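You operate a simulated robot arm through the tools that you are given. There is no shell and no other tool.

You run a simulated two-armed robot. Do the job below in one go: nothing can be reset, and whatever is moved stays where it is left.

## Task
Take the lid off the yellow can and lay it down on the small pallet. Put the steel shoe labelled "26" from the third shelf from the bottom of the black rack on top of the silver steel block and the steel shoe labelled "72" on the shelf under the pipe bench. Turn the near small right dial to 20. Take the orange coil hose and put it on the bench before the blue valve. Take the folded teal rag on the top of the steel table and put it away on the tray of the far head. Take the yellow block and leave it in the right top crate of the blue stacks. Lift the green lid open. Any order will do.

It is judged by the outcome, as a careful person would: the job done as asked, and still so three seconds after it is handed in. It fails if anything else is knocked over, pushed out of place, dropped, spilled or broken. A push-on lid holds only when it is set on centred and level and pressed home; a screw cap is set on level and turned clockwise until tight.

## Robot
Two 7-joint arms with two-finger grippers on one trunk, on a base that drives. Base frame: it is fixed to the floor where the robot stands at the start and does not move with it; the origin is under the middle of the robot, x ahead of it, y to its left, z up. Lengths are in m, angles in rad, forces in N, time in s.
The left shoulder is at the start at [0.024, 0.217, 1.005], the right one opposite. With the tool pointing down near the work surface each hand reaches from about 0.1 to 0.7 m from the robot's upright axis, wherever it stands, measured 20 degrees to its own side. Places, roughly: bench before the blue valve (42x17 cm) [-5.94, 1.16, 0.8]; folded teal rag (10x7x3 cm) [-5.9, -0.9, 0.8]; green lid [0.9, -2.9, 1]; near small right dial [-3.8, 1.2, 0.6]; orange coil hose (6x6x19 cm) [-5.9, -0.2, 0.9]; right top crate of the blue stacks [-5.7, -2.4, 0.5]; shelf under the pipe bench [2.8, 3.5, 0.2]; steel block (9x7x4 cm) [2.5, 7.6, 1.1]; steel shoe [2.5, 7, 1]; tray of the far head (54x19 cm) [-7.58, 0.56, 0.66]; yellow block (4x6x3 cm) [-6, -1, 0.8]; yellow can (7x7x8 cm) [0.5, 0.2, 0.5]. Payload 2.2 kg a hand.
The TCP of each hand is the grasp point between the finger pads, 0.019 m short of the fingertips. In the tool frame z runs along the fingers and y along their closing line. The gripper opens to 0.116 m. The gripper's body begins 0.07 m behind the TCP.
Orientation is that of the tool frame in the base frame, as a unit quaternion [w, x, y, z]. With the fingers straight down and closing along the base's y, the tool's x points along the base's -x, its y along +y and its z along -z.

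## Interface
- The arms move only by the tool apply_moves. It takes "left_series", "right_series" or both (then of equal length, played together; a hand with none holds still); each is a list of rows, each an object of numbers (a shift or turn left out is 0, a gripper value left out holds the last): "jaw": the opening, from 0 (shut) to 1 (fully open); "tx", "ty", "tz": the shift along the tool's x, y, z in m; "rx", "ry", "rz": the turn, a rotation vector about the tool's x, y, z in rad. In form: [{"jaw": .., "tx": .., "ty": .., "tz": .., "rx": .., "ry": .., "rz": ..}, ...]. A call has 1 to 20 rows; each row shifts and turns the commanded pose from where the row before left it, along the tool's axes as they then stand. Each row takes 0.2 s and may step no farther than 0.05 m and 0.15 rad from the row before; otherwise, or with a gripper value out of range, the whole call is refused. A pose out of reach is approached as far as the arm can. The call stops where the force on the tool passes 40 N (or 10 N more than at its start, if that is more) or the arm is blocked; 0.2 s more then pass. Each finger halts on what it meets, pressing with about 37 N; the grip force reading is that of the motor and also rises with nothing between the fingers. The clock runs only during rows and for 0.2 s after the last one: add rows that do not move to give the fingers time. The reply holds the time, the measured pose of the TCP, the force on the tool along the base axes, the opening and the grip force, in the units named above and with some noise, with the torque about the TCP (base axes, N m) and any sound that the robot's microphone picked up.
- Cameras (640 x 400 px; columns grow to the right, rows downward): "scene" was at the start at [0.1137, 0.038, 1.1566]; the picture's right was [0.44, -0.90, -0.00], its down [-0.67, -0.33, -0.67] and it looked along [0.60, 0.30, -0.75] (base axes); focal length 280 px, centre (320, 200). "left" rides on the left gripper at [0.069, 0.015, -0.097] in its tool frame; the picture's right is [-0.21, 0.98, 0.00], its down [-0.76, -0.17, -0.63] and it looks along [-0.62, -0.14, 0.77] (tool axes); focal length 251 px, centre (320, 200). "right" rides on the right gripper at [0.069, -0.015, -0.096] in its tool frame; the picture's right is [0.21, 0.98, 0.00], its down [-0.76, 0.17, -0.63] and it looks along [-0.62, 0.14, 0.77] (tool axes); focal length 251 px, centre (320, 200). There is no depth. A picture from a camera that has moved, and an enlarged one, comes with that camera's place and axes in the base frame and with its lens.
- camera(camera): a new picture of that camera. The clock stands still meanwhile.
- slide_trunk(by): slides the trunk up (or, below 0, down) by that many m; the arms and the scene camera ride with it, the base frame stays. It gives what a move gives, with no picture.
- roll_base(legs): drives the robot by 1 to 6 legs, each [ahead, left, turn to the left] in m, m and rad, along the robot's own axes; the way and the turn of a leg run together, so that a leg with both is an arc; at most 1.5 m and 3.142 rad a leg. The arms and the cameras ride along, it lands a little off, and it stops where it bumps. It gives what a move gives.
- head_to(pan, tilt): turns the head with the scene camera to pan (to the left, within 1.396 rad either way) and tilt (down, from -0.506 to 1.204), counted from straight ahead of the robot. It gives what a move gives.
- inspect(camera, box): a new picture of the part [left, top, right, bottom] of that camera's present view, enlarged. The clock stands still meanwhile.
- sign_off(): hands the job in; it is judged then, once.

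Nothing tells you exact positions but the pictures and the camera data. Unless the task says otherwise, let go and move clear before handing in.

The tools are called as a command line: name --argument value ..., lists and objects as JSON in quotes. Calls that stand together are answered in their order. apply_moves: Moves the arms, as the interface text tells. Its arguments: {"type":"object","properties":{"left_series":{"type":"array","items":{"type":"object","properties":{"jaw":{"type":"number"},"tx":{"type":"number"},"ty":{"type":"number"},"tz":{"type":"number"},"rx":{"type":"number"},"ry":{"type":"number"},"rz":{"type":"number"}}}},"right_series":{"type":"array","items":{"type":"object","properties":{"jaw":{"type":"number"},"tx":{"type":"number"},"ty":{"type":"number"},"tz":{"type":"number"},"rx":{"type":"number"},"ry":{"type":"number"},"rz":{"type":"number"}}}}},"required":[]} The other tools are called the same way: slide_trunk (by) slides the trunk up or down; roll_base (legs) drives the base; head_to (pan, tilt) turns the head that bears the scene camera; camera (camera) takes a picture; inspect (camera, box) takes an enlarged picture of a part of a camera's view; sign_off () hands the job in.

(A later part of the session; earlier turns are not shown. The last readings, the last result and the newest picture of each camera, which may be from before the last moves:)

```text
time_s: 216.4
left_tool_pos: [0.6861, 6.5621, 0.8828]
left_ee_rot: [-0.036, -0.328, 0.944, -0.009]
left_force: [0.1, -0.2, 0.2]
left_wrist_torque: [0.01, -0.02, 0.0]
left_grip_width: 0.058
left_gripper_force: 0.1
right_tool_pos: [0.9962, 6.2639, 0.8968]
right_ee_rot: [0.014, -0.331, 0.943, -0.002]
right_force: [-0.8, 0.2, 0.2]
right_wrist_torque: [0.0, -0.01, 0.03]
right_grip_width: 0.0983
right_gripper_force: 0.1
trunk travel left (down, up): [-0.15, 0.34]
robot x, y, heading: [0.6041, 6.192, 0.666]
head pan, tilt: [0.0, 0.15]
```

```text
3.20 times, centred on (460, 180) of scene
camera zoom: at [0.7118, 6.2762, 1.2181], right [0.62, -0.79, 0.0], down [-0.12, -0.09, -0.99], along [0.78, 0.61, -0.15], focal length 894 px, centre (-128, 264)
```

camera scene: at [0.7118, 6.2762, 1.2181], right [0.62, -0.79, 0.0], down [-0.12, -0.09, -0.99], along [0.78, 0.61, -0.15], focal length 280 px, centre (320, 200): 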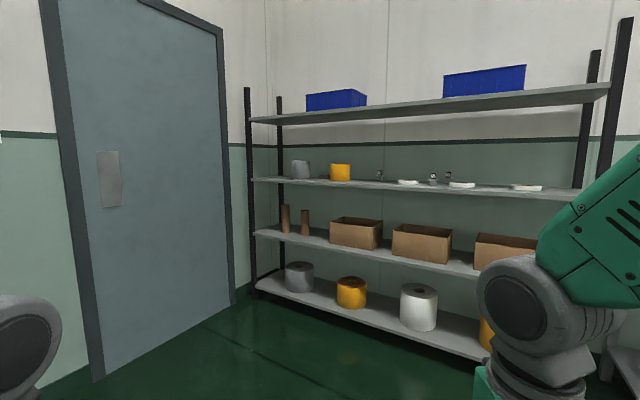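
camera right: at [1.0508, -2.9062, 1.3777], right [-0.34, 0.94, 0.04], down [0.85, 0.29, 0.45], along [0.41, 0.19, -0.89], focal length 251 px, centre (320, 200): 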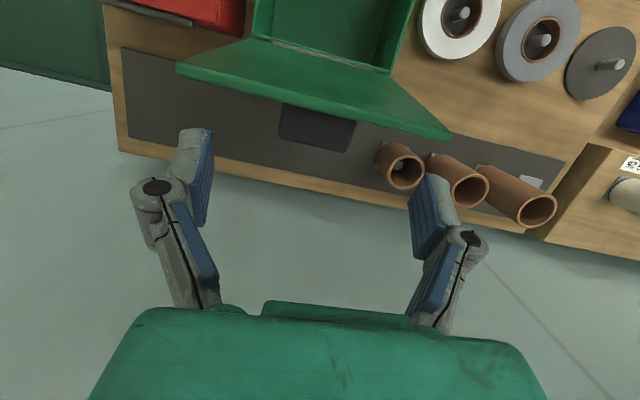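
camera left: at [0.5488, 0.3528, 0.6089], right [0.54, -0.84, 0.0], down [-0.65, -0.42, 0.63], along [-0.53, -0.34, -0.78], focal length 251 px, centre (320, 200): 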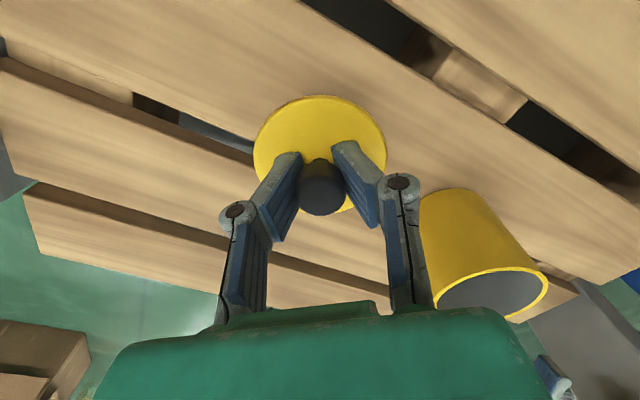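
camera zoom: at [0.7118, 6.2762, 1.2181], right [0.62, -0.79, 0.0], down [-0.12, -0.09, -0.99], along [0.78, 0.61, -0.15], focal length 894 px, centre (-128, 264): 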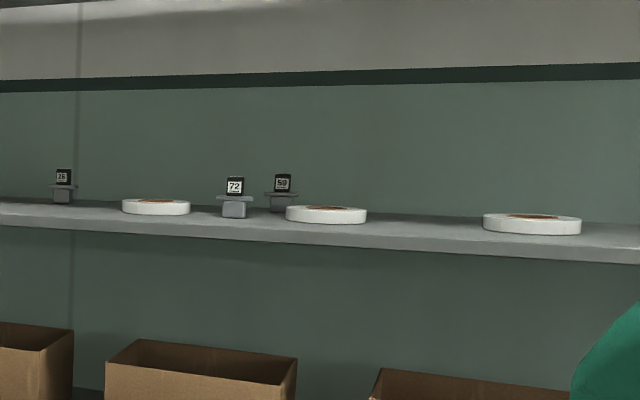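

The third shelf bears shoes with number plates: "72", "59" and another, plus white rings. I'll move closer to read them all and find "26" and the steel block.

roll_base --legs '[[1.15, 0, -0.1], [0, 0, -0.44]]'

head_to --pan 0.3 --tilt 0.25

camera --camera "scene"

inspect --camera "scene" --box '[0, 120, 320, 240]'

inspect --camera "scene" --box '[320, 120, 640, 240]'

```text
time_s: 223.6
left_tool_pos: [1.8003, 7.1317, 0.883]
left_ee_rot: [-0.036, -0.064, 0.997, 0.002]
left_force: [-0.5, -0.7, 0.1]
left_wrist_torque: [0.0, -0.02, 0.02]
left_grip_width: 0.058
left_gripper_force: 0.1
right_tool_pos: [1.9138, 6.7141, 0.8979]
right_ee_rot: [0.014, -0.066, 0.998, -0.005]
right_force: [-0.3, 0.1, 0.2]
right_wrist_torque: [-0.01, -0.01, -0.02]
right_grip_width: 0.0987
right_gripper_force: 0.0
trunk travel left (down, up): [-0.15, 0.34]
robot x, y, heading: [1.5425, 6.8526, 0.128]
head pan, tilt: [0.0, 0.15]
```

```text
time_s: 224.4
left_tool_pos: [1.7982, 7.1291, 0.8811]
left_ee_rot: [-0.038, -0.064, 0.997, 0.003]
left_force: [-0.3, -0.7, 0.7]
left_wrist_torque: [0.02, 0.02, 0.03]
left_grip_width: 0.0582
left_gripper_force: 0.1
right_tool_pos: [1.9122, 6.715, 0.8974]
right_ee_rot: [0.014, -0.066, 0.998, -0.004]
right_force: [-0.2, 0.0, -0.1]
right_wrist_torque: [0.02, 0.03, 0.01]
right_grip_width: 0.0987
right_gripper_force: 0.0
trunk travel left (down, up): [-0.15, 0.34]
robot x, y, heading: [1.5433, 6.8511, 0.121]
head pan, tilt: [0.3, 0.25]
```

```text
taken
camera scene: at [1.6681, 6.8984, 1.2088], right [0.41, -0.91, 0.0], down [-0.23, -0.1, -0.97], along [0.88, 0.4, -0.25], focal length 280 px, centre (320, 200)
```

scene: 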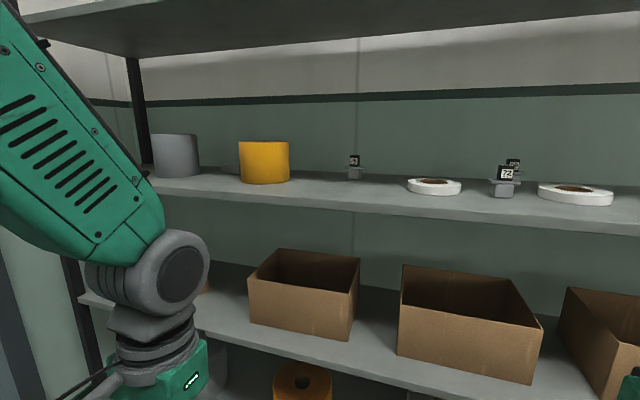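

```text
2.00 times, centred on (160, 180) of scene
camera zoom: at [1.6681, 6.8984, 1.2088], right [0.41, -0.91, 0.0], down [-0.23, -0.1, -0.97], along [0.88, 0.4, -0.25], focal length 559 px, centre (640, 240)
```

zoom: 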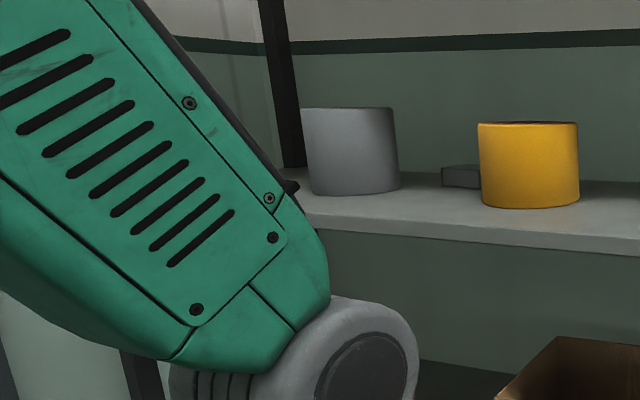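

```text
2.00 times, centred on (480, 180) of scene
camera zoom: at [1.6681, 6.8984, 1.2088], right [0.41, -0.91, 0.0], down [-0.23, -0.1, -0.97], along [0.88, 0.4, -0.25], focal length 559 px, centre (0, 240)
```

zoom: 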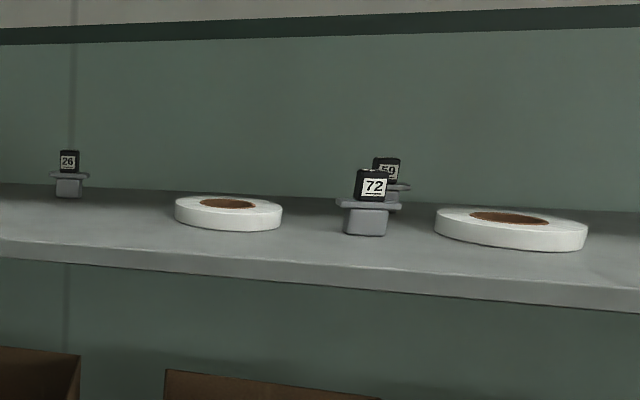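

I can read "26" on the left, "72" at front centre with "59" behind it; the flat steel block lies further left at the back between the grey and yellow cans. The shelf top is about z 1.053 with the next shelf about 0.38 m above. I'll raise the trunk and tilt the left hand forward to reach in.

slide_trunk --by 0.2

apply_moves --left_series '[{"tx": -0.04}, {"tx": -0.04}, {"tx": -0.04}, {"tx": -0.04}, {"ry": -0.135}, {"ry": -0.135}, {"ry": -0.135}, {"ry": -0.135}, {"ry": -0.135}, {"ry": -0.135}, {"ry": -0.135}, {}]'

head_to --pan 0.1 --tilt 0.45

camera --camera "scene"

camera --camera "left"

```text
time_s: 226.5
left_tool_pos: [1.7995, 7.1291, 1.082]
left_ee_rot: [-0.039, -0.064, 0.997, 0.002]
left_force: [0.4, -0.2, -0.3]
left_wrist_torque: [-0.05, -0.01, -0.01]
left_grip_width: 0.0583
left_gripper_force: 0.2
right_tool_pos: [1.9138, 6.7135, 1.0984]
right_ee_rot: [0.015, -0.066, 0.998, -0.005]
right_force: [0.2, 0.5, 0.8]
right_wrist_torque: [-0.02, 0.02, -0.01]
right_grip_width: 0.0986
right_gripper_force: 0.0
trunk travel left (down, up): [-0.35, 0.14]
robot x, y, heading: [1.5409, 6.8555, 0.12]
head pan, tilt: [0.3, 0.25]
```

```text
time_s: 229.1
left_tool_pos: [1.9631, 7.1495, 1.0714]
left_ee_rot: [0.422, -0.055, 0.905, 0.03]
left_force: [-0.1, -0.6, 0.6]
left_wrist_torque: [0.01, -0.01, 0.02]
left_grip_width: 0.0582
left_gripper_force: 0.0
left hand out of reach, approached as far as the arm can: row 11
right_tool_pos: [1.9125, 6.7133, 1.0982]
right_ee_rot: [0.014, -0.067, 0.998, -0.004]
right_force: [-0.1, 0.3, 0.5]
right_wrist_torque: [0.03, -0.01, 0.01]
right_grip_width: 0.0985
right_gripper_force: 0.1
trunk travel left (down, up): [-0.35, 0.14]
robot x, y, heading: [1.5383, 6.855, 0.118]
head pan, tilt: [0.3, 0.25]
```

```text
time_s: 229.9
left_tool_pos: [1.9645, 7.1488, 1.0707]
left_ee_rot: [0.421, -0.055, 0.905, 0.03]
left_force: [0.3, -0.5, -0.3]
left_wrist_torque: [0.0, -0.01, 0.0]
left_grip_width: 0.0582
left_gripper_force: 0.0
right_tool_pos: [1.9126, 6.7144, 1.0984]
right_ee_rot: [0.014, -0.066, 0.998, -0.004]
right_force: [-0.2, -0.5, -0.5]
right_wrist_torque: [-0.03, -0.02, -0.02]
right_grip_width: 0.0986
right_gripper_force: 0.1
trunk travel left (down, up): [-0.35, 0.14]
robot x, y, heading: [1.548, 6.8532, 0.129]
head pan, tilt: [0.099, 0.45]
```

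```text
taken
camera scene: at [1.6734, 6.8802, 1.3902], right [0.22, -0.97, 0.0], down [-0.43, -0.1, -0.9], along [0.88, 0.2, -0.44], focal length 280 px, centre (320, 200)
```

scene: 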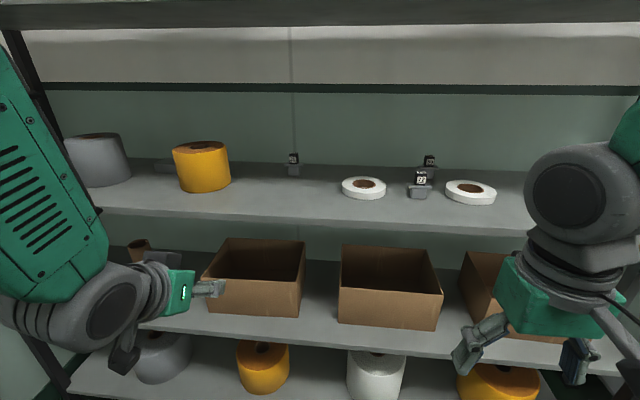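

```text
taken
camera left: at [1.8437, 7.1492, 1.081], right [0.01, 0.98, 0.17], down [0.02, -0.17, 0.98], along [1.0, -0.01, -0.03], focal length 251 px, centre (320, 200)
```

left: 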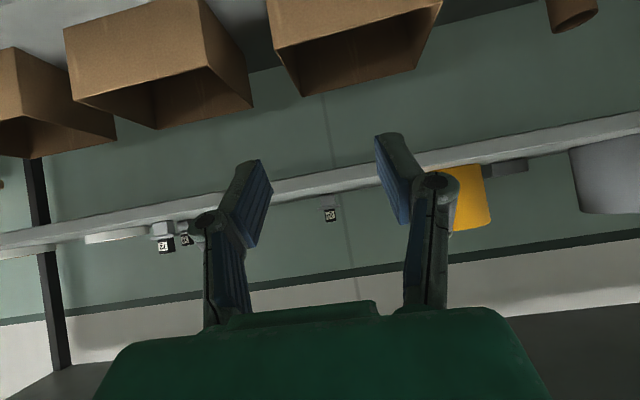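

inspect --camera "scene" --box '[260, 130, 500, 220]'

inspect --camera "scene" --box '[50, 120, 310, 220]'

inspect --camera "scene" --box '[390, 140, 450, 210]'

```text
2.67 times, centred on (380, 175) of scene
camera zoom: at [1.6734, 6.8802, 1.3902], right [0.22, -0.97, 0.0], down [-0.43, -0.1, -0.9], along [0.88, 0.2, -0.44], focal length 745 px, centre (160, 267)
```

zoom: 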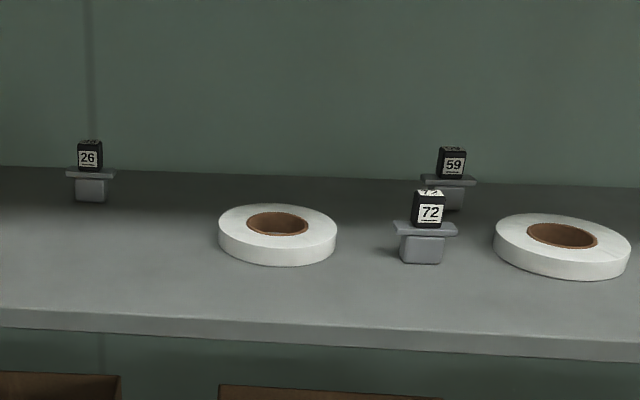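

```text
2.46 times, centred on (180, 170) of scene
camera zoom: at [1.6734, 6.8802, 1.3902], right [0.22, -0.97, 0.0], down [-0.43, -0.1, -0.9], along [0.88, 0.2, -0.44], focal length 688 px, centre (665, 274)
```

zoom: 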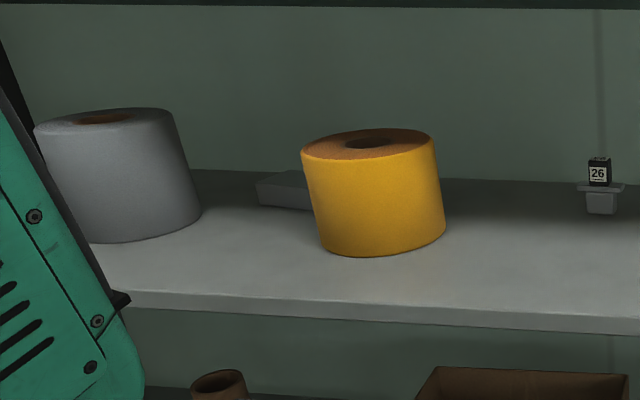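

```text
5.71 times, centred on (420, 175) of scene
camera zoom: at [1.6734, 6.8802, 1.3902], right [0.22, -0.97, 0.0], down [-0.43, -0.1, -0.9], along [0.88, 0.2, -0.44], focal length 1597 px, centre (-251, 343)
```

zoom: 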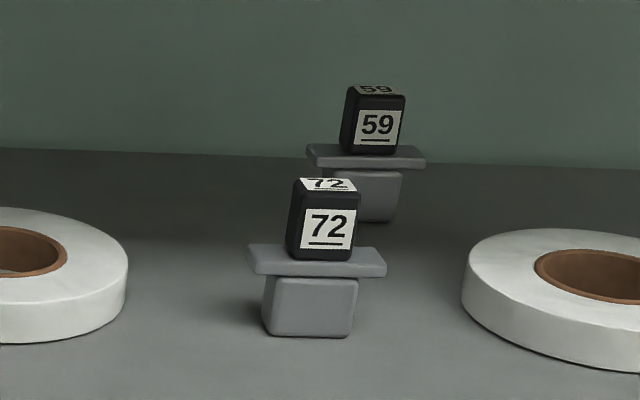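

Each shoe is a steel foot with a flange and a black numbered block on top (about 3.7 cm wide), which I'll grip from the sides. I'll raise the left hand, draw the right hand in, and move closer to the rack.

apply_moves --left_series '[{"tx": -0.0332, "tz": -0.0279}, {"tx": -0.0332, "tz": -0.0279}, {"tx": -0.0332, "tz": -0.0279}, {}]' --right_series '[{"tx": 0.03}, {"tx": 0.03}, {"tx": 0.03}, {}]'

roll_base --legs '[[0.3, 0, 0]]'

camera --camera "scene"

camera --camera "left"

```text
time_s: 230.9
left_tool_pos: [1.9608, 7.1546, 1.2008]
left_ee_rot: [0.422, -0.056, 0.905, 0.027]
left_force: [-0.2, 0.0, 0.7]
left_wrist_torque: [-0.06, -0.03, -0.01]
left_grip_width: 0.0581
left_gripper_force: 0.1
left hand out of reach, approached as far as the arm can: row 2
right_tool_pos: [1.8265, 6.7101, 1.0974]
right_ee_rot: [0.015, -0.068, 0.998, -0.008]
right_force: [-0.1, 0.6, -0.4]
right_wrist_torque: [-0.03, 0.01, 0.01]
right_grip_width: 0.0986
right_gripper_force: 0.0
right hand out of reach, approached as far as the arm can: row 3
trunk travel left (down, up): [-0.35, 0.14]
robot x, y, heading: [1.542, 6.8558, 0.124]
head pan, tilt: [0.099, 0.45]
```

```text
time_s: 232.9
left_tool_pos: [2.2609, 7.1797, 1.202]
left_ee_rot: [0.422, -0.053, 0.905, 0.032]
left_force: [-0.4, 0.2, -0.5]
left_wrist_torque: [0.03, 0.01, 0.02]
left_grip_width: 0.0577
left_gripper_force: 0.1
right_tool_pos: [2.1239, 6.7358, 1.096]
right_ee_rot: [0.014, -0.065, 0.998, -0.004]
right_force: [-0.3, 0.2, 0.1]
right_wrist_torque: [-0.04, 0.0, 0.0]
right_grip_width: 0.0985
right_gripper_force: 0.1
trunk travel left (down, up): [-0.35, 0.14]
robot x, y, heading: [1.8407, 6.8912, 0.119]
head pan, tilt: [0.099, 0.45]
```

```text
taken
camera scene: at [1.9695, 6.9136, 1.3903], right [0.22, -0.98, 0.0], down [-0.43, -0.09, -0.9], along [0.88, 0.2, -0.44], focal length 280 px, centre (320, 200)
```

scene: 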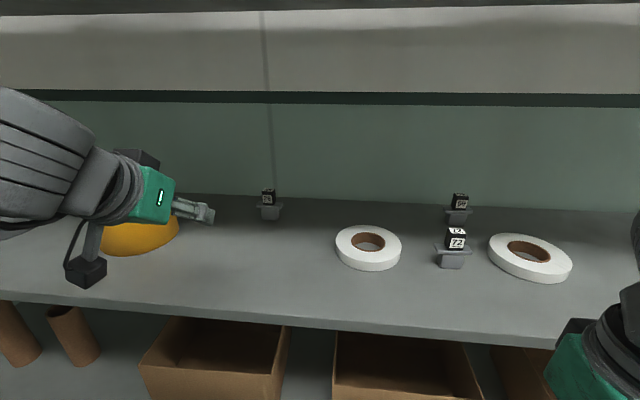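

```text
taken
camera left: at [2.1416, 7.1795, 1.2119], right [0.02, 0.98, 0.18], down [0.02, -0.18, 0.98], along [1.0, -0.01, -0.03], focal length 251 px, centre (320, 200)
```

left: 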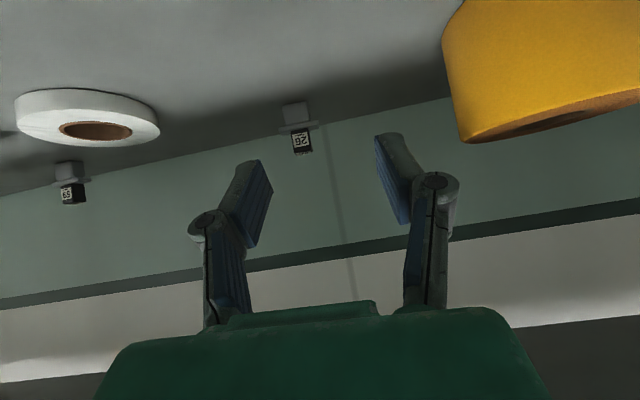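

The left camera shows "26" straight ahead. I'll advance to a pre-grasp point about 10 cm short of it and check.

apply_moves --left_series '[{"jaw": 0.6, "tx": -0.0233, "ty": -0.0104, "tz": 0.0325}, {"tx": -0.0233, "ty": -0.0104, "tz": 0.0325}, {"tx": -0.0233, "ty": -0.0104, "tz": 0.0325}, {"tx": -0.0233, "ty": -0.0104, "tz": 0.0325}, {"tx": -0.0233, "ty": -0.0104, "tz": 0.0325}, {}]'

camera --camera "scene"

camera --camera "left"

```text
time_s: 234.3
left_tool_pos: [2.4634, 7.1555, 1.1877]
left_ee_rot: [0.422, -0.054, 0.904, 0.032]
left_force: [0.6, 0.0, 0.0]
left_wrist_torque: [-0.01, 0.02, 0.03]
left_grip_width: 0.0695
left_gripper_force: 0.0
right_tool_pos: [2.1224, 6.7367, 1.0971]
right_ee_rot: [0.015, -0.065, 0.998, -0.003]
right_force: [-0.1, -0.1, -0.1]
right_wrist_torque: [0.01, -0.01, 0.03]
right_grip_width: 0.0985
right_gripper_force: 0.1
trunk travel left (down, up): [-0.35, 0.14]
robot x, y, heading: [1.8418, 6.8886, 0.122]
head pan, tilt: [0.099, 0.45]
```

```text
taken
camera scene: at [1.9705, 6.9167, 1.3902], right [0.22, -0.98, 0.0], down [-0.43, -0.1, -0.9], along [0.88, 0.2, -0.44], focal length 280 px, centre (320, 200)
```

scene: 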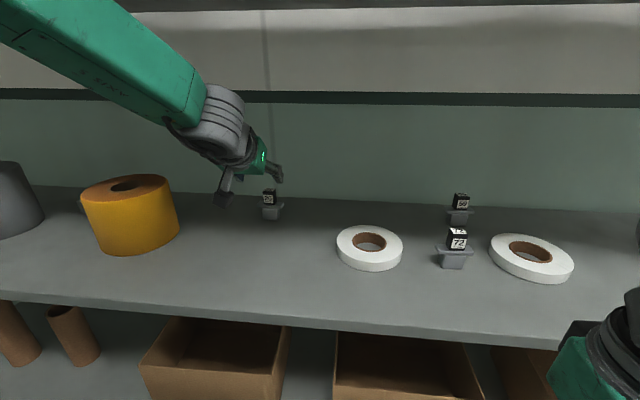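

```text
taken
camera left: at [2.3438, 7.1555, 1.1969], right [0.02, 0.98, 0.18], down [0.02, -0.18, 0.98], along [1.0, -0.01, -0.02], focal length 251 px, centre (320, 200)
```

left: 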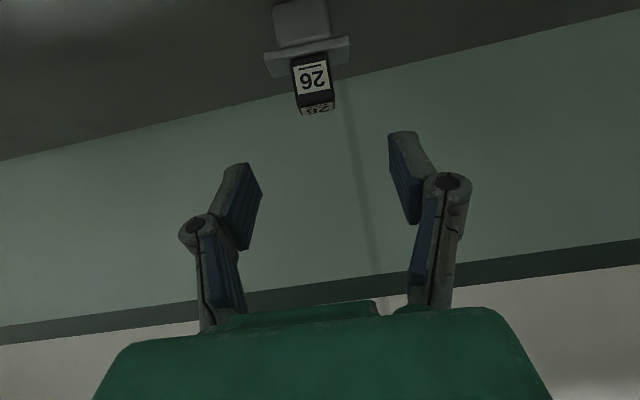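

inspect --camera "left" --box '[240, 0, 400, 130]'

inspect --camera "scene" --box '[200, 120, 320, 240]'

```text
3.08 times, centred on (320, 65) of left
camera zoom: at [2.3438, 7.1555, 1.1969], right [0.02, 0.98, 0.18], down [0.02, -0.18, 0.98], along [1.0, -0.01, -0.02], focal length 774 px, centre (320, 615)
```

zoom: 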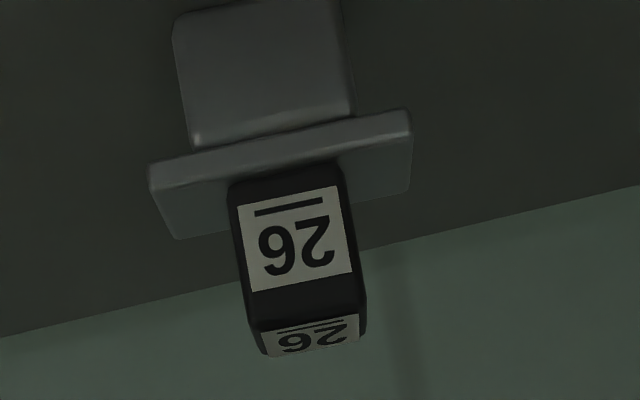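

```text
3.33 times, centred on (260, 180) of scene
camera zoom: at [1.9705, 6.9167, 1.3902], right [0.22, -0.98, 0.0], down [-0.43, -0.1, -0.9], along [0.88, 0.2, -0.44], focal length 932 px, centre (520, 267)
```

zoom: 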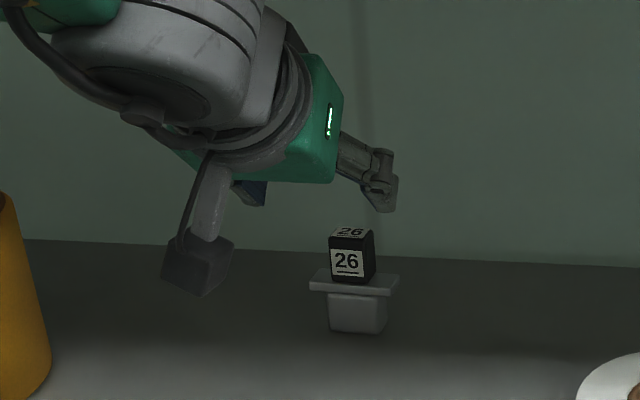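

I place the "26" block's centre at about (2.525, 7.163, 1.115). I'll advance to it with the fingers open and check before closing.

apply_moves --left_series '[{"tx": 0.0018, "tz": 0.0218}, {"tx": 0.0018, "tz": 0.0218}, {"tx": 0.0019, "tz": 0.0218}, {"tx": 0.0019, "tz": 0.0218}, {}, {}]'

camera --camera "left"

inspect --camera "scene" --box '[200, 120, 320, 240]'

```text
time_s: 235.7
left_tool_pos: [2.5261, 7.1621, 1.1252]
left_ee_rot: [0.422, -0.053, 0.904, 0.031]
left_force: [0.7, 0.6, -0.3]
left_wrist_torque: [-0.02, -0.01, 0.01]
left_grip_width: 0.0695
left_gripper_force: 0.1
right_tool_pos: [2.1241, 6.7362, 1.0971]
right_ee_rot: [0.014, -0.065, 0.998, -0.003]
right_force: [0.4, -0.1, -0.7]
right_wrist_torque: [-0.01, -0.01, 0.04]
right_grip_width: 0.0985
right_gripper_force: 0.1
trunk travel left (down, up): [-0.35, 0.14]
robot x, y, heading: [1.8393, 6.8892, 0.122]
head pan, tilt: [0.099, 0.45]
```

```text
taken
camera left: at [2.407, 7.1631, 1.1346], right [0.02, 0.98, 0.18], down [0.02, -0.18, 0.98], along [1.0, -0.01, -0.03], focal length 251 px, centre (320, 200)
```

left: 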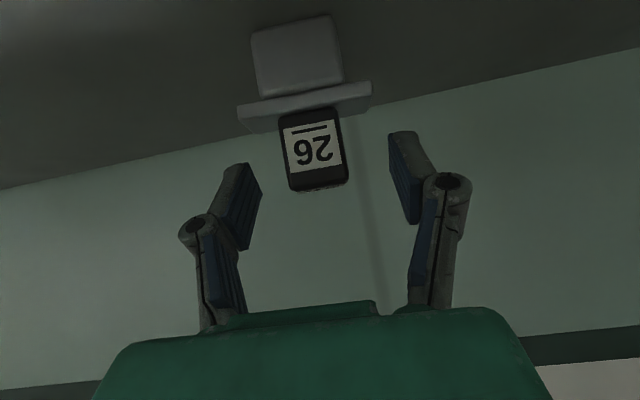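

```text
3.33 times, centred on (260, 180) of scene
camera zoom: at [1.9722, 6.9154, 1.39], right [0.22, -0.98, 0.0], down [-0.43, -0.1, -0.9], along [0.88, 0.2, -0.44], focal length 932 px, centre (520, 267)
```

zoom: 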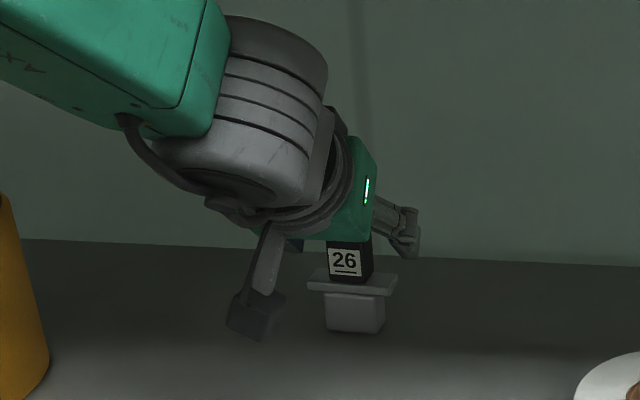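

The fingers straddle the block but sit a bit high and short; I'll advance 1.5 cm along the tool axis, then close gently.

apply_moves --left_series '[{"tz": 0.008}, {"tz": 0.0075}, {}]'

camera --camera "left"

inspect --camera "scene" --box '[200, 120, 320, 240]'

```text
time_s: 236.5
left_tool_pos: [2.537, 7.1646, 1.1156]
left_ee_rot: [0.422, -0.054, 0.904, 0.032]
left_force: [0.2, -0.6, -0.6]
left_wrist_torque: [-0.01, -0.03, -0.02]
left_grip_width: 0.0698
left_gripper_force: 0.1
right_tool_pos: [2.123, 6.7366, 1.0966]
right_ee_rot: [0.015, -0.065, 0.998, -0.004]
right_force: [-0.2, 0.1, 0.6]
right_wrist_torque: [-0.01, -0.04, 0.01]
right_grip_width: 0.0986
right_gripper_force: 0.1
trunk travel left (down, up): [-0.35, 0.14]
robot x, y, heading: [1.8433, 6.8868, 0.123]
head pan, tilt: [0.099, 0.45]
```

```text
taken
camera left: at [2.4185, 7.1644, 1.125], right [0.02, 0.98, 0.18], down [0.02, -0.18, 0.98], along [1.0, -0.01, -0.03], focal length 251 px, centre (320, 200)
```

left: 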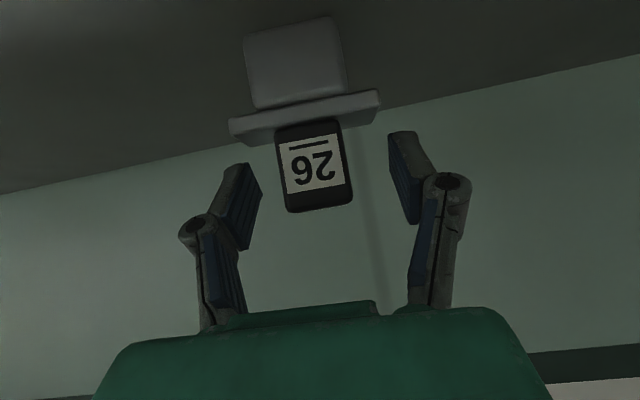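

```text
3.33 times, centred on (260, 180) of scene
camera zoom: at [1.9719, 6.9154, 1.3901], right [0.22, -0.98, 0.0], down [-0.43, -0.1, -0.9], along [0.88, 0.2, -0.44], focal length 932 px, centre (520, 267)
```

zoom: 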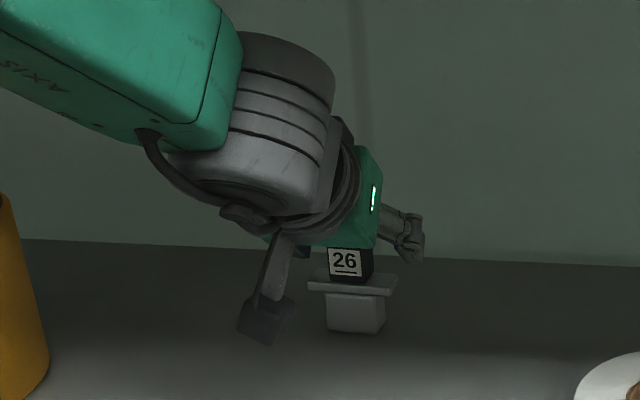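

apply_moves --left_series '[{"jaw": 0.5}, {"jaw": 0.42}, {"jaw": 0.35}, {}]'

apply_moves --left_series '[{"jaw": 0.28}, {"jaw": 0.2}, {"jaw": 0.1}, {}]'

camera --camera "left"

```text
time_s: 237.5
left_tool_pos: [2.5371, 7.1639, 1.1156]
left_ee_rot: [0.423, -0.055, 0.904, 0.032]
left_force: [0.5, -1.0, -0.4]
left_wrist_torque: [-0.02, -0.02, 0.01]
left_grip_width: 0.0407
left_gripper_force: 0.1
right_tool_pos: [2.1241, 6.7368, 1.0967]
right_ee_rot: [0.015, -0.065, 0.998, -0.003]
right_force: [-0.2, -0.9, 0.5]
right_wrist_torque: [0.0, -0.02, 0.01]
right_grip_width: 0.0988
right_gripper_force: 0.0
trunk travel left (down, up): [-0.35, 0.14]
robot x, y, heading: [1.8427, 6.891, 0.125]
head pan, tilt: [0.099, 0.45]
```

```text
time_s: 238.5
left_tool_pos: [2.5389, 7.164, 1.115]
left_ee_rot: [0.422, -0.054, 0.904, 0.032]
left_force: [0.2, 0.6, 1.0]
left_wrist_torque: [0.04, 0.01, -0.01]
left_grip_width: 0.0213
left_gripper_force: 37.5
right_tool_pos: [2.1248, 6.7361, 1.0966]
right_ee_rot: [0.014, -0.066, 0.998, -0.003]
right_force: [-0.5, 0.5, -0.1]
right_wrist_torque: [-0.01, -0.03, -0.01]
right_grip_width: 0.0987
right_gripper_force: 0.1
trunk travel left (down, up): [-0.35, 0.14]
robot x, y, heading: [1.8408, 6.888, 0.121]
head pan, tilt: [0.099, 0.45]
```

```text
taken
camera left: at [2.4187, 7.1645, 1.1248], right [0.02, 0.98, 0.18], down [0.02, -0.18, 0.98], along [1.0, -0.01, -0.03], focal length 251 px, centre (320, 200)
```

left: 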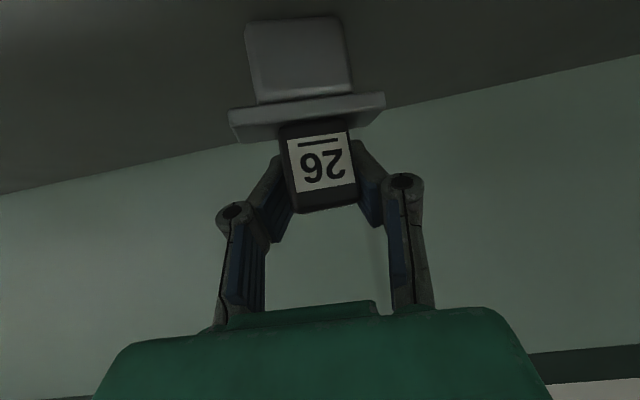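

"26" is gripped (2.1 cm between pads). I'll lift it straight up and check the hold.

apply_moves --left_series '[{"tx": -0.0153, "tz": -0.0129}, {"tx": -0.0153, "tz": -0.0129}, {"tx": -0.0153, "tz": -0.0129}, {}]'

camera --camera "left"

inspect --camera "scene" --box '[0, 100, 320, 260]'

```text
time_s: 239.5
left_tool_pos: [2.5391, 7.1619, 1.1747]
left_ee_rot: [0.422, -0.054, 0.905, 0.032]
left_force: [0.3, -1.1, -1.7]
left_wrist_torque: [-0.01, 0.01, 0.02]
left_grip_width: 0.0212
left_gripper_force: 37.5
right_tool_pos: [2.1239, 6.7372, 1.0963]
right_ee_rot: [0.013, -0.065, 0.998, -0.005]
right_force: [0.1, 0.9, 0.1]
right_wrist_torque: [0.0, -0.05, 0.03]
right_grip_width: 0.0988
right_gripper_force: 0.0
trunk travel left (down, up): [-0.35, 0.14]
robot x, y, heading: [1.8407, 6.8903, 0.124]
head pan, tilt: [0.099, 0.45]
```

```text
taken
camera left: at [2.4188, 7.1633, 1.1847], right [0.02, 0.98, 0.18], down [0.02, -0.18, 0.98], along [1.0, -0.01, -0.03], focal length 251 px, centre (320, 200)
```

left: 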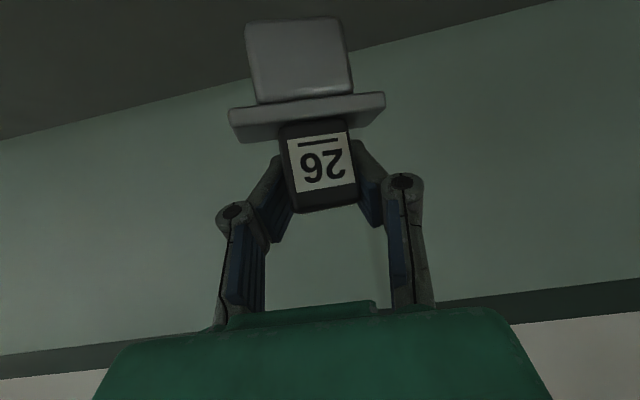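

```text
2.00 times, centred on (160, 180) of scene
camera zoom: at [1.9726, 6.9158, 1.3899], right [0.22, -0.98, 0.0], down [-0.43, -0.1, -0.9], along [0.88, 0.2, -0.44], focal length 559 px, centre (640, 240)
```

zoom: 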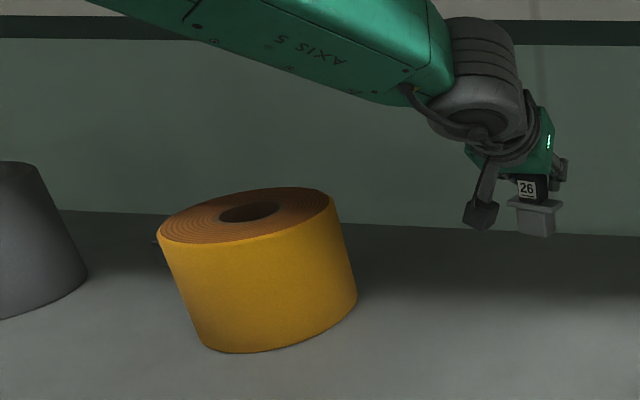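

The shoe is held firmly and upright. I'll draw it back out of the shelf, raise it a little, back off, and shift left toward the steel block.

apply_moves --left_series '[{"tx": 0.0217, "tz": -0.0363}, {"tx": 0.0217, "tz": -0.0363}, {"tx": 0.0217, "tz": -0.0363}, {"tx": 0.0217, "tz": -0.0363}, {"tx": 0.0217, "tz": -0.0363}, {"tx": 0.0217, "tz": -0.0363}, {}]'

roll_base --legs '[[-0.15, 0, 0], [0, 0.45, 0]]'

camera --camera "scene"

camera --camera "left"

```text
time_s: 241.1
left_tool_pos: [2.2896, 7.1321, 1.2154]
left_ee_rot: [0.421, -0.055, 0.905, 0.032]
left_force: [0.1, 0.1, -2.2]
left_wrist_torque: [0.01, -0.01, -0.02]
left_grip_width: 0.0211
left_gripper_force: 37.0
right_tool_pos: [2.1257, 6.7379, 1.0963]
right_ee_rot: [0.013, -0.065, 0.998, -0.004]
right_force: [0.6, -0.1, -0.2]
right_wrist_torque: [-0.03, -0.02, 0.0]
right_grip_width: 0.0987
right_gripper_force: 0.1
trunk travel left (down, up): [-0.35, 0.14]
robot x, y, heading: [1.837, 6.8878, 0.123]
head pan, tilt: [0.099, 0.45]
```

```text
time_s: 244.8
left_tool_pos: [2.0834, 7.5639, 1.2157]
left_ee_rot: [0.423, -0.052, 0.904, 0.032]
left_force: [-0.6, 0.1, -1.5]
left_wrist_torque: [0.02, -0.01, 0.02]
left_grip_width: 0.0209
left_gripper_force: 36.8
right_tool_pos: [1.9182, 7.1676, 1.096]
right_ee_rot: [0.013, -0.064, 0.998, -0.004]
right_force: [-0.2, -0.4, 0.4]
right_wrist_torque: [-0.02, 0.01, -0.02]
right_grip_width: 0.0983
right_gripper_force: 0.0
trunk travel left (down, up): [-0.35, 0.14]
robot x, y, heading: [1.636, 7.3251, 0.123]
head pan, tilt: [0.099, 0.45]
```

```text
taken
camera scene: at [1.7656, 7.3512, 1.3901], right [0.22, -0.98, 0.0], down [-0.43, -0.1, -0.9], along [0.88, 0.2, -0.44], focal length 280 px, centre (320, 200)
```

scene: 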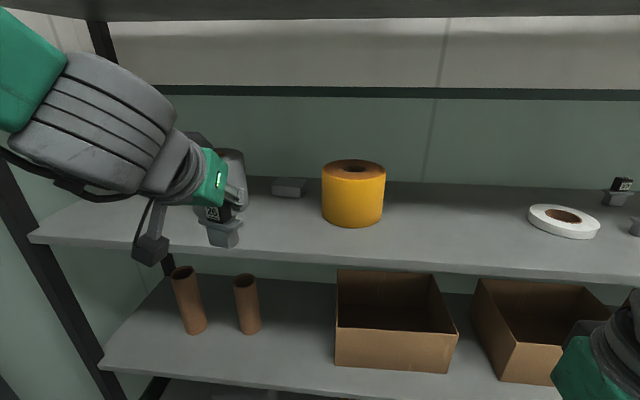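

```text
taken
camera left: at [1.9646, 7.5632, 1.2252], right [0.02, 0.98, 0.18], down [0.02, -0.18, 0.98], along [1.0, -0.01, -0.03], focal length 251 px, centre (320, 200)
```

left: 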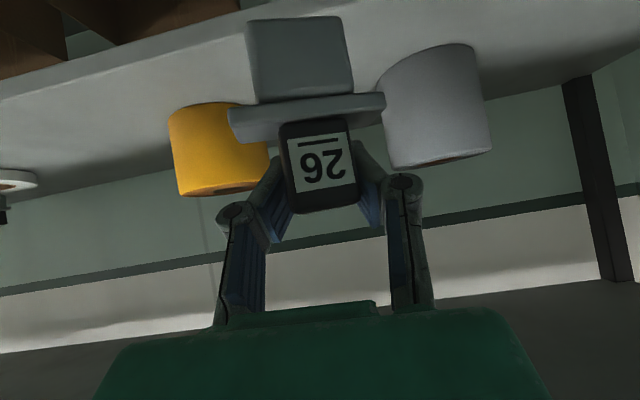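

inspect --camera "scene" --box '[180, 130, 420, 250]'

inspect --camera "scene" --box '[240, 160, 340, 220]'

```text
2.67 times, centred on (300, 190) of scene
camera zoom: at [1.7656, 7.3512, 1.3901], right [0.22, -0.98, 0.0], down [-0.43, -0.1, -0.9], along [0.88, 0.2, -0.44], focal length 745 px, centre (373, 227)
```

zoom: 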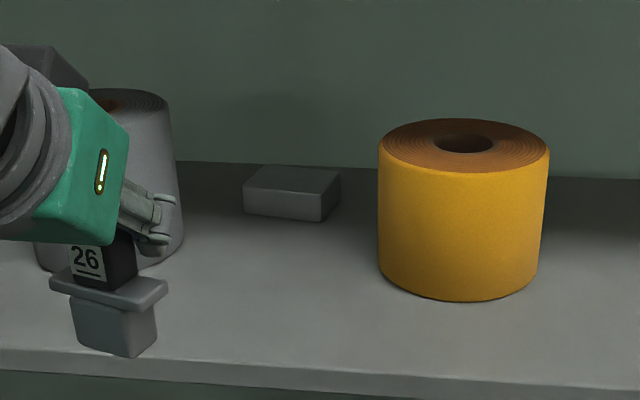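

```text
6.40 times, centred on (290, 190) of scene
camera zoom: at [1.7656, 7.3512, 1.3901], right [0.22, -0.98, 0.0], down [-0.43, -0.1, -0.9], along [0.88, 0.2, -0.44], focal length 1789 px, centre (512, 264)
```

zoom: 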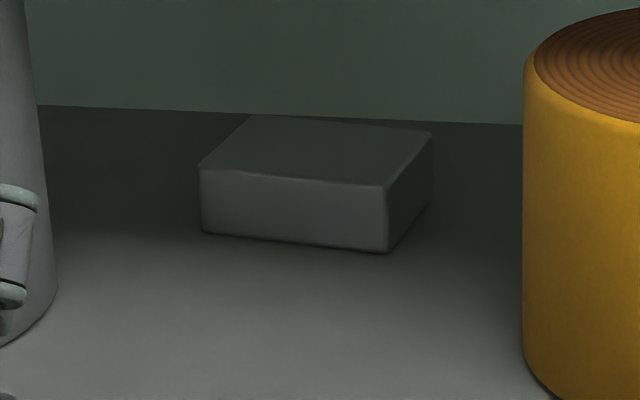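

The steel block's centre is about (2.48, 7.604), its top near z 1.086, with a 20 cm gap between the cans in front of it. I'll roll forward and check the position.

roll_base --legs '[[0.19, 0, 0]]'

apply_moves --left_series '[{}, {}, {}, {}, {}]'

camera --camera "scene"

camera --camera "left"

```text
time_s: 246.4
left_tool_pos: [2.2695, 7.5903, 1.2159]
left_ee_rot: [0.423, -0.053, 0.904, 0.03]
left_force: [0.3, 0.6, -1.0]
left_wrist_torque: [0.0, -0.01, 0.01]
left_grip_width: 0.0207
left_gripper_force: 37.6
right_tool_pos: [2.1049, 7.1955, 1.0975]
right_ee_rot: [0.014, -0.064, 0.998, -0.005]
right_force: [0.3, -0.4, 0.1]
right_wrist_torque: [-0.02, 0.0, 0.0]
right_grip_width: 0.0986
right_gripper_force: 0.1
trunk travel left (down, up): [-0.35, 0.14]
robot x, y, heading: [1.8229, 7.345, 0.119]
head pan, tilt: [0.099, 0.45]
```

```text
time_s: 247.6
left_tool_pos: [2.2695, 7.5826, 1.2173]
left_ee_rot: [0.423, -0.051, 0.904, 0.033]
left_force: [-0.6, 0.0, -1.5]
left_wrist_torque: [0.02, -0.01, 0.0]
left_grip_width: 0.0202
left_gripper_force: 37.1
right_tool_pos: [2.1064, 7.1896, 1.0964]
right_ee_rot: [0.014, -0.065, 0.998, -0.001]
right_force: [-0.3, -0.3, -0.9]
right_wrist_torque: [0.0, -0.03, 0.0]
right_grip_width: 0.0985
right_gripper_force: 0.1
trunk travel left (down, up): [-0.35, 0.14]
robot x, y, heading: [1.8187, 7.3492, 0.116]
head pan, tilt: [0.099, 0.45]
```

```text
taken
camera scene: at [1.9543, 7.3723, 1.3901], right [0.22, -0.98, 0.0], down [-0.43, -0.1, -0.9], along [0.88, 0.2, -0.44], focal length 280 px, centre (320, 200)
```

scene: 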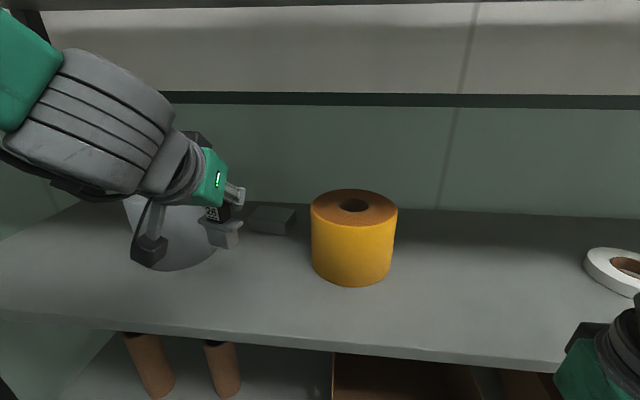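

```text
taken
camera left: at [2.1514, 7.5837, 1.2267], right [0.02, 0.98, 0.18], down [0.02, -0.18, 0.98], along [1.0, -0.01, -0.02], focal length 251 px, centre (320, 200)
```

left: 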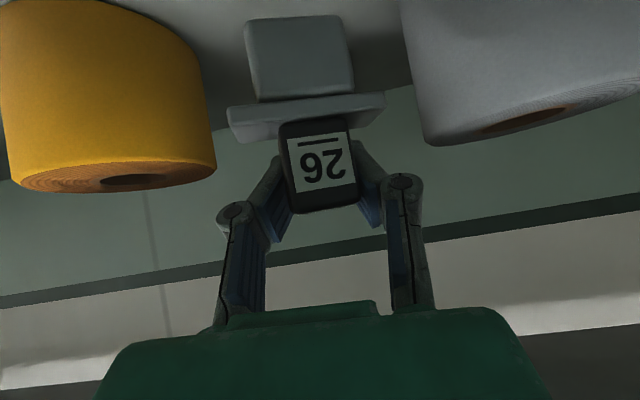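

apply_moves --left_series '[{"tx": -0.0252, "ty": -0.0009, "tz": 0.034}, {"tx": -0.0252, "ty": -0.0009, "tz": 0.034}, {"tx": -0.0252, "ty": -0.0009, "tz": 0.034}, {"tx": -0.0252, "ty": -0.0009, "tz": 0.034}, {"tx": -0.0252, "ty": -0.0009, "tz": 0.034}, {}, {}, {}, {}]'

inspect --camera "scene" --box '[160, 120, 400, 280]'

camera --camera "left"

```text
time_s: 249.6
left_tool_pos: [2.4805, 7.6059, 1.2072]
left_ee_rot: [0.424, -0.052, 0.904, 0.033]
left_force: [-0.4, 0.3, -1.2]
left_wrist_torque: [0.01, -0.05, -0.03]
left_grip_width: 0.02
left_gripper_force: 36.5
right_tool_pos: [2.1051, 7.1885, 1.0971]
right_ee_rot: [0.015, -0.064, 0.998, -0.003]
right_force: [-0.6, 0.3, -0.5]
right_wrist_torque: [0.02, -0.02, 0.0]
right_grip_width: 0.0986
right_gripper_force: 0.0
trunk travel left (down, up): [-0.35, 0.14]
robot x, y, heading: [1.8254, 7.3456, 0.122]
head pan, tilt: [0.099, 0.45]
```

```text
2.50 times, centred on (280, 200) of scene
camera zoom: at [1.9552, 7.3725, 1.3901], right [0.22, -0.98, 0.0], down [-0.43, -0.1, -0.9], along [0.88, 0.2, -0.44], focal length 699 px, centre (420, 200)
```

zoom: 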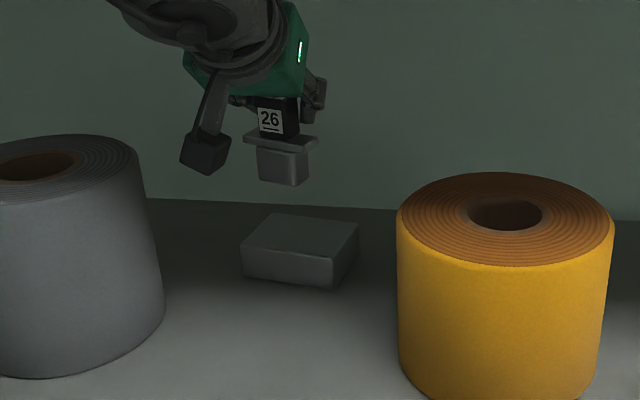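

```text
taken
camera left: at [2.3615, 7.6061, 1.2156], right [0.02, 0.98, 0.18], down [0.02, -0.18, 0.98], along [1.0, -0.01, -0.02], focal length 251 px, centre (320, 200)
```

left: 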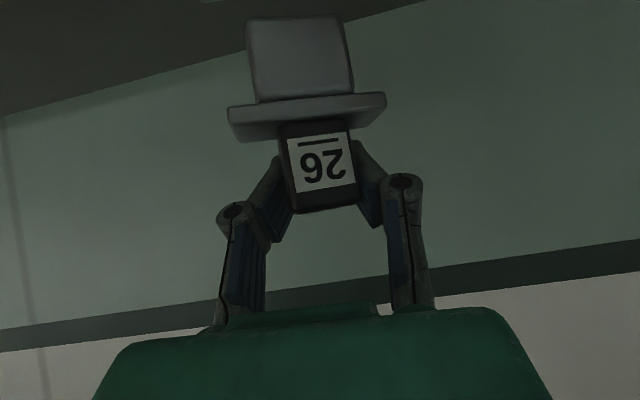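

The shoe is over the block, only a few millimetres to the left/near. I'll correct and lower it toward the block.

apply_moves --left_series '[{"tx": -0.0022, "ty": -0.0055, "tz": 0.0025}, {"tx": 0.0115, "tz": 0.0096}, {"tx": 0.0115, "tz": 0.0096}, {"tx": 0.0115, "tz": 0.0096}, {}, {}]'

inspect --camera "scene" --box '[200, 140, 360, 260]'

```text
time_s: 251.0
left_tool_pos: [2.4846, 7.6014, 1.1607]
left_ee_rot: [0.423, -0.052, 0.904, 0.033]
left_force: [0.4, -0.1, -1.8]
left_wrist_torque: [0.03, -0.02, 0.0]
left_grip_width: 0.0202
left_gripper_force: 36.3
right_tool_pos: [2.1051, 7.1896, 1.0969]
right_ee_rot: [0.014, -0.064, 0.998, -0.002]
right_force: [0.4, 0.6, -0.2]
right_wrist_torque: [-0.03, -0.01, -0.02]
right_grip_width: 0.0984
right_gripper_force: 0.0
trunk travel left (down, up): [-0.35, 0.14]
robot x, y, heading: [1.8262, 7.3447, 0.117]
head pan, tilt: [0.099, 0.45]
```

```text
3.33 times, centred on (280, 200) of scene
camera zoom: at [1.9561, 7.3726, 1.39], right [0.22, -0.98, 0.0], down [-0.43, -0.1, -0.9], along [0.88, 0.2, -0.44], focal length 932 px, centre (453, 200)
```

zoom: 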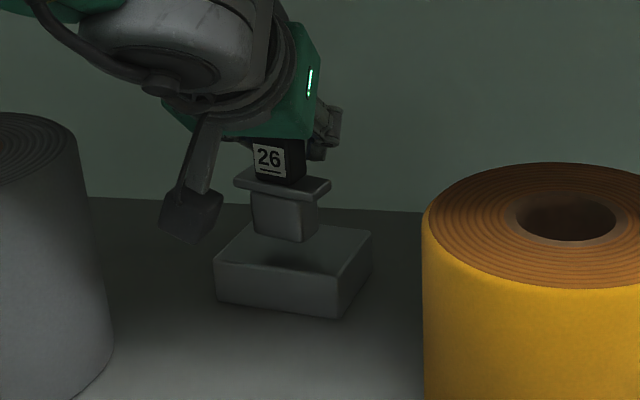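

apply_moves --left_series '[{"tx": 0.0023, "tz": 0.0019}, {"tx": 0.0023, "tz": 0.0019}, {}]'

apply_moves --left_series '[{"tx": 0.0015, "tz": 0.0013}, {"tx": 0.0015, "tz": 0.0013}, {}]'

inspect --camera "scene" --box '[200, 140, 360, 260]'

```text
time_s: 251.8
left_tool_pos: [2.484, 7.6016, 1.1547]
left_ee_rot: [0.423, -0.052, 0.904, 0.033]
left_force: [0.2, -0.5, -2.3]
left_wrist_torque: [-0.02, -0.05, -0.02]
left_grip_width: 0.0199
left_gripper_force: 37.0
right_tool_pos: [2.1048, 7.1898, 1.0971]
right_ee_rot: [0.015, -0.063, 0.998, -0.003]
right_force: [0.7, 0.1, 0.0]
right_wrist_torque: [-0.02, -0.02, 0.0]
right_grip_width: 0.0987
right_gripper_force: 0.0
trunk travel left (down, up): [-0.35, 0.14]
robot x, y, heading: [1.8204, 7.3433, 0.113]
head pan, tilt: [0.099, 0.45]
```

```text
time_s: 252.6
left_tool_pos: [2.4842, 7.6009, 1.15]
left_ee_rot: [0.422, -0.052, 0.904, 0.033]
left_force: [0.2, -0.7, -2.0]
left_wrist_torque: [0.01, -0.05, 0.05]
left_grip_width: 0.0196
left_gripper_force: 37.0
right_tool_pos: [2.1055, 7.1893, 1.0956]
right_ee_rot: [0.015, -0.064, 0.998, -0.003]
right_force: [-0.8, -0.1, -0.1]
right_wrist_torque: [0.0, 0.0, -0.03]
right_grip_width: 0.0988
right_gripper_force: 0.1
trunk travel left (down, up): [-0.35, 0.14]
robot x, y, heading: [1.8218, 7.3494, 0.119]
head pan, tilt: [0.099, 0.45]
```

```text
3.33 times, centred on (280, 200) of scene
camera zoom: at [1.956, 7.3726, 1.39], right [0.22, -0.98, 0.0], down [-0.43, -0.1, -0.9], along [0.88, 0.2, -0.44], focal length 932 px, centre (453, 200)
```

zoom: 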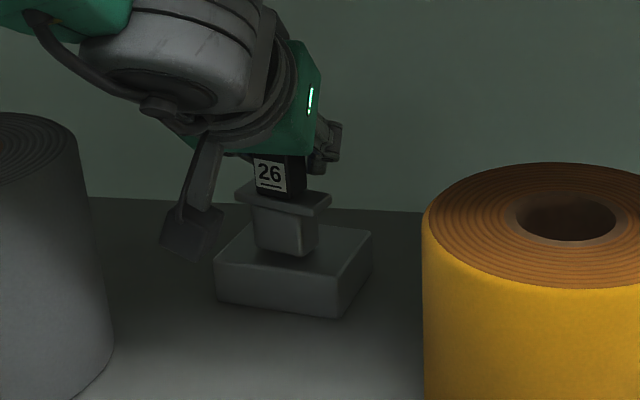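

apply_moves --left_series '[{"tx": 0.0012, "tz": 0.001}, {"tx": 0.0012, "tz": 0.001}, {}]'

apply_moves --left_series '[{"tx": 0.0012, "tz": 0.001}, {"tx": 0.0012, "tz": 0.001}, {}]'

inspect --camera "scene" --box '[230, 160, 330, 240]'

```text
time_s: 253.4
left_tool_pos: [2.4854, 7.6025, 1.1485]
left_ee_rot: [0.424, -0.052, 0.904, 0.033]
left_force: [2.0, 0.9, 4.8]
left_wrist_torque: [-0.05, 0.09, 0.02]
left_grip_width: 0.0198
left_gripper_force: 37.5
right_tool_pos: [2.1063, 7.1888, 1.0958]
right_ee_rot: [0.015, -0.065, 0.998, -0.002]
right_force: [0.4, 0.0, -0.7]
right_wrist_torque: [-0.01, 0.03, 0.01]
right_grip_width: 0.099
right_gripper_force: 0.0
trunk travel left (down, up): [-0.35, 0.14]
robot x, y, heading: [1.8244, 7.3457, 0.122]
head pan, tilt: [0.099, 0.45]
```

```text
time_s: 254.2
left_tool_pos: [2.485, 7.6013, 1.1495]
left_ee_rot: [0.426, -0.053, 0.902, 0.033]
left_force: [6.7, 3.2, 25.9]
left_wrist_torque: [-0.05, 0.31, -0.03]
left_grip_width: 0.0197
left_gripper_force: 37.0
right_tool_pos: [2.1045, 7.1893, 1.0967]
right_ee_rot: [0.014, -0.065, 0.998, -0.002]
right_force: [0.0, 1.1, -0.1]
right_wrist_torque: [0.0, -0.01, 0.02]
right_grip_width: 0.0984
right_gripper_force: 0.0
trunk travel left (down, up): [-0.35, 0.14]
robot x, y, heading: [1.8254, 7.3457, 0.122]
head pan, tilt: [0.099, 0.45]
```

```text
5.00 times, centred on (280, 200) of scene
camera zoom: at [1.9528, 7.3716, 1.3907], right [0.22, -0.98, 0.0], down [-0.43, -0.09, -0.9], along [0.88, 0.2, -0.44], focal length 1398 px, centre (520, 200)
```

zoom: 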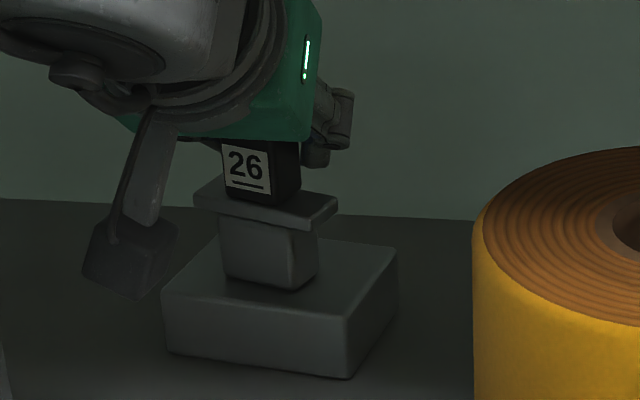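

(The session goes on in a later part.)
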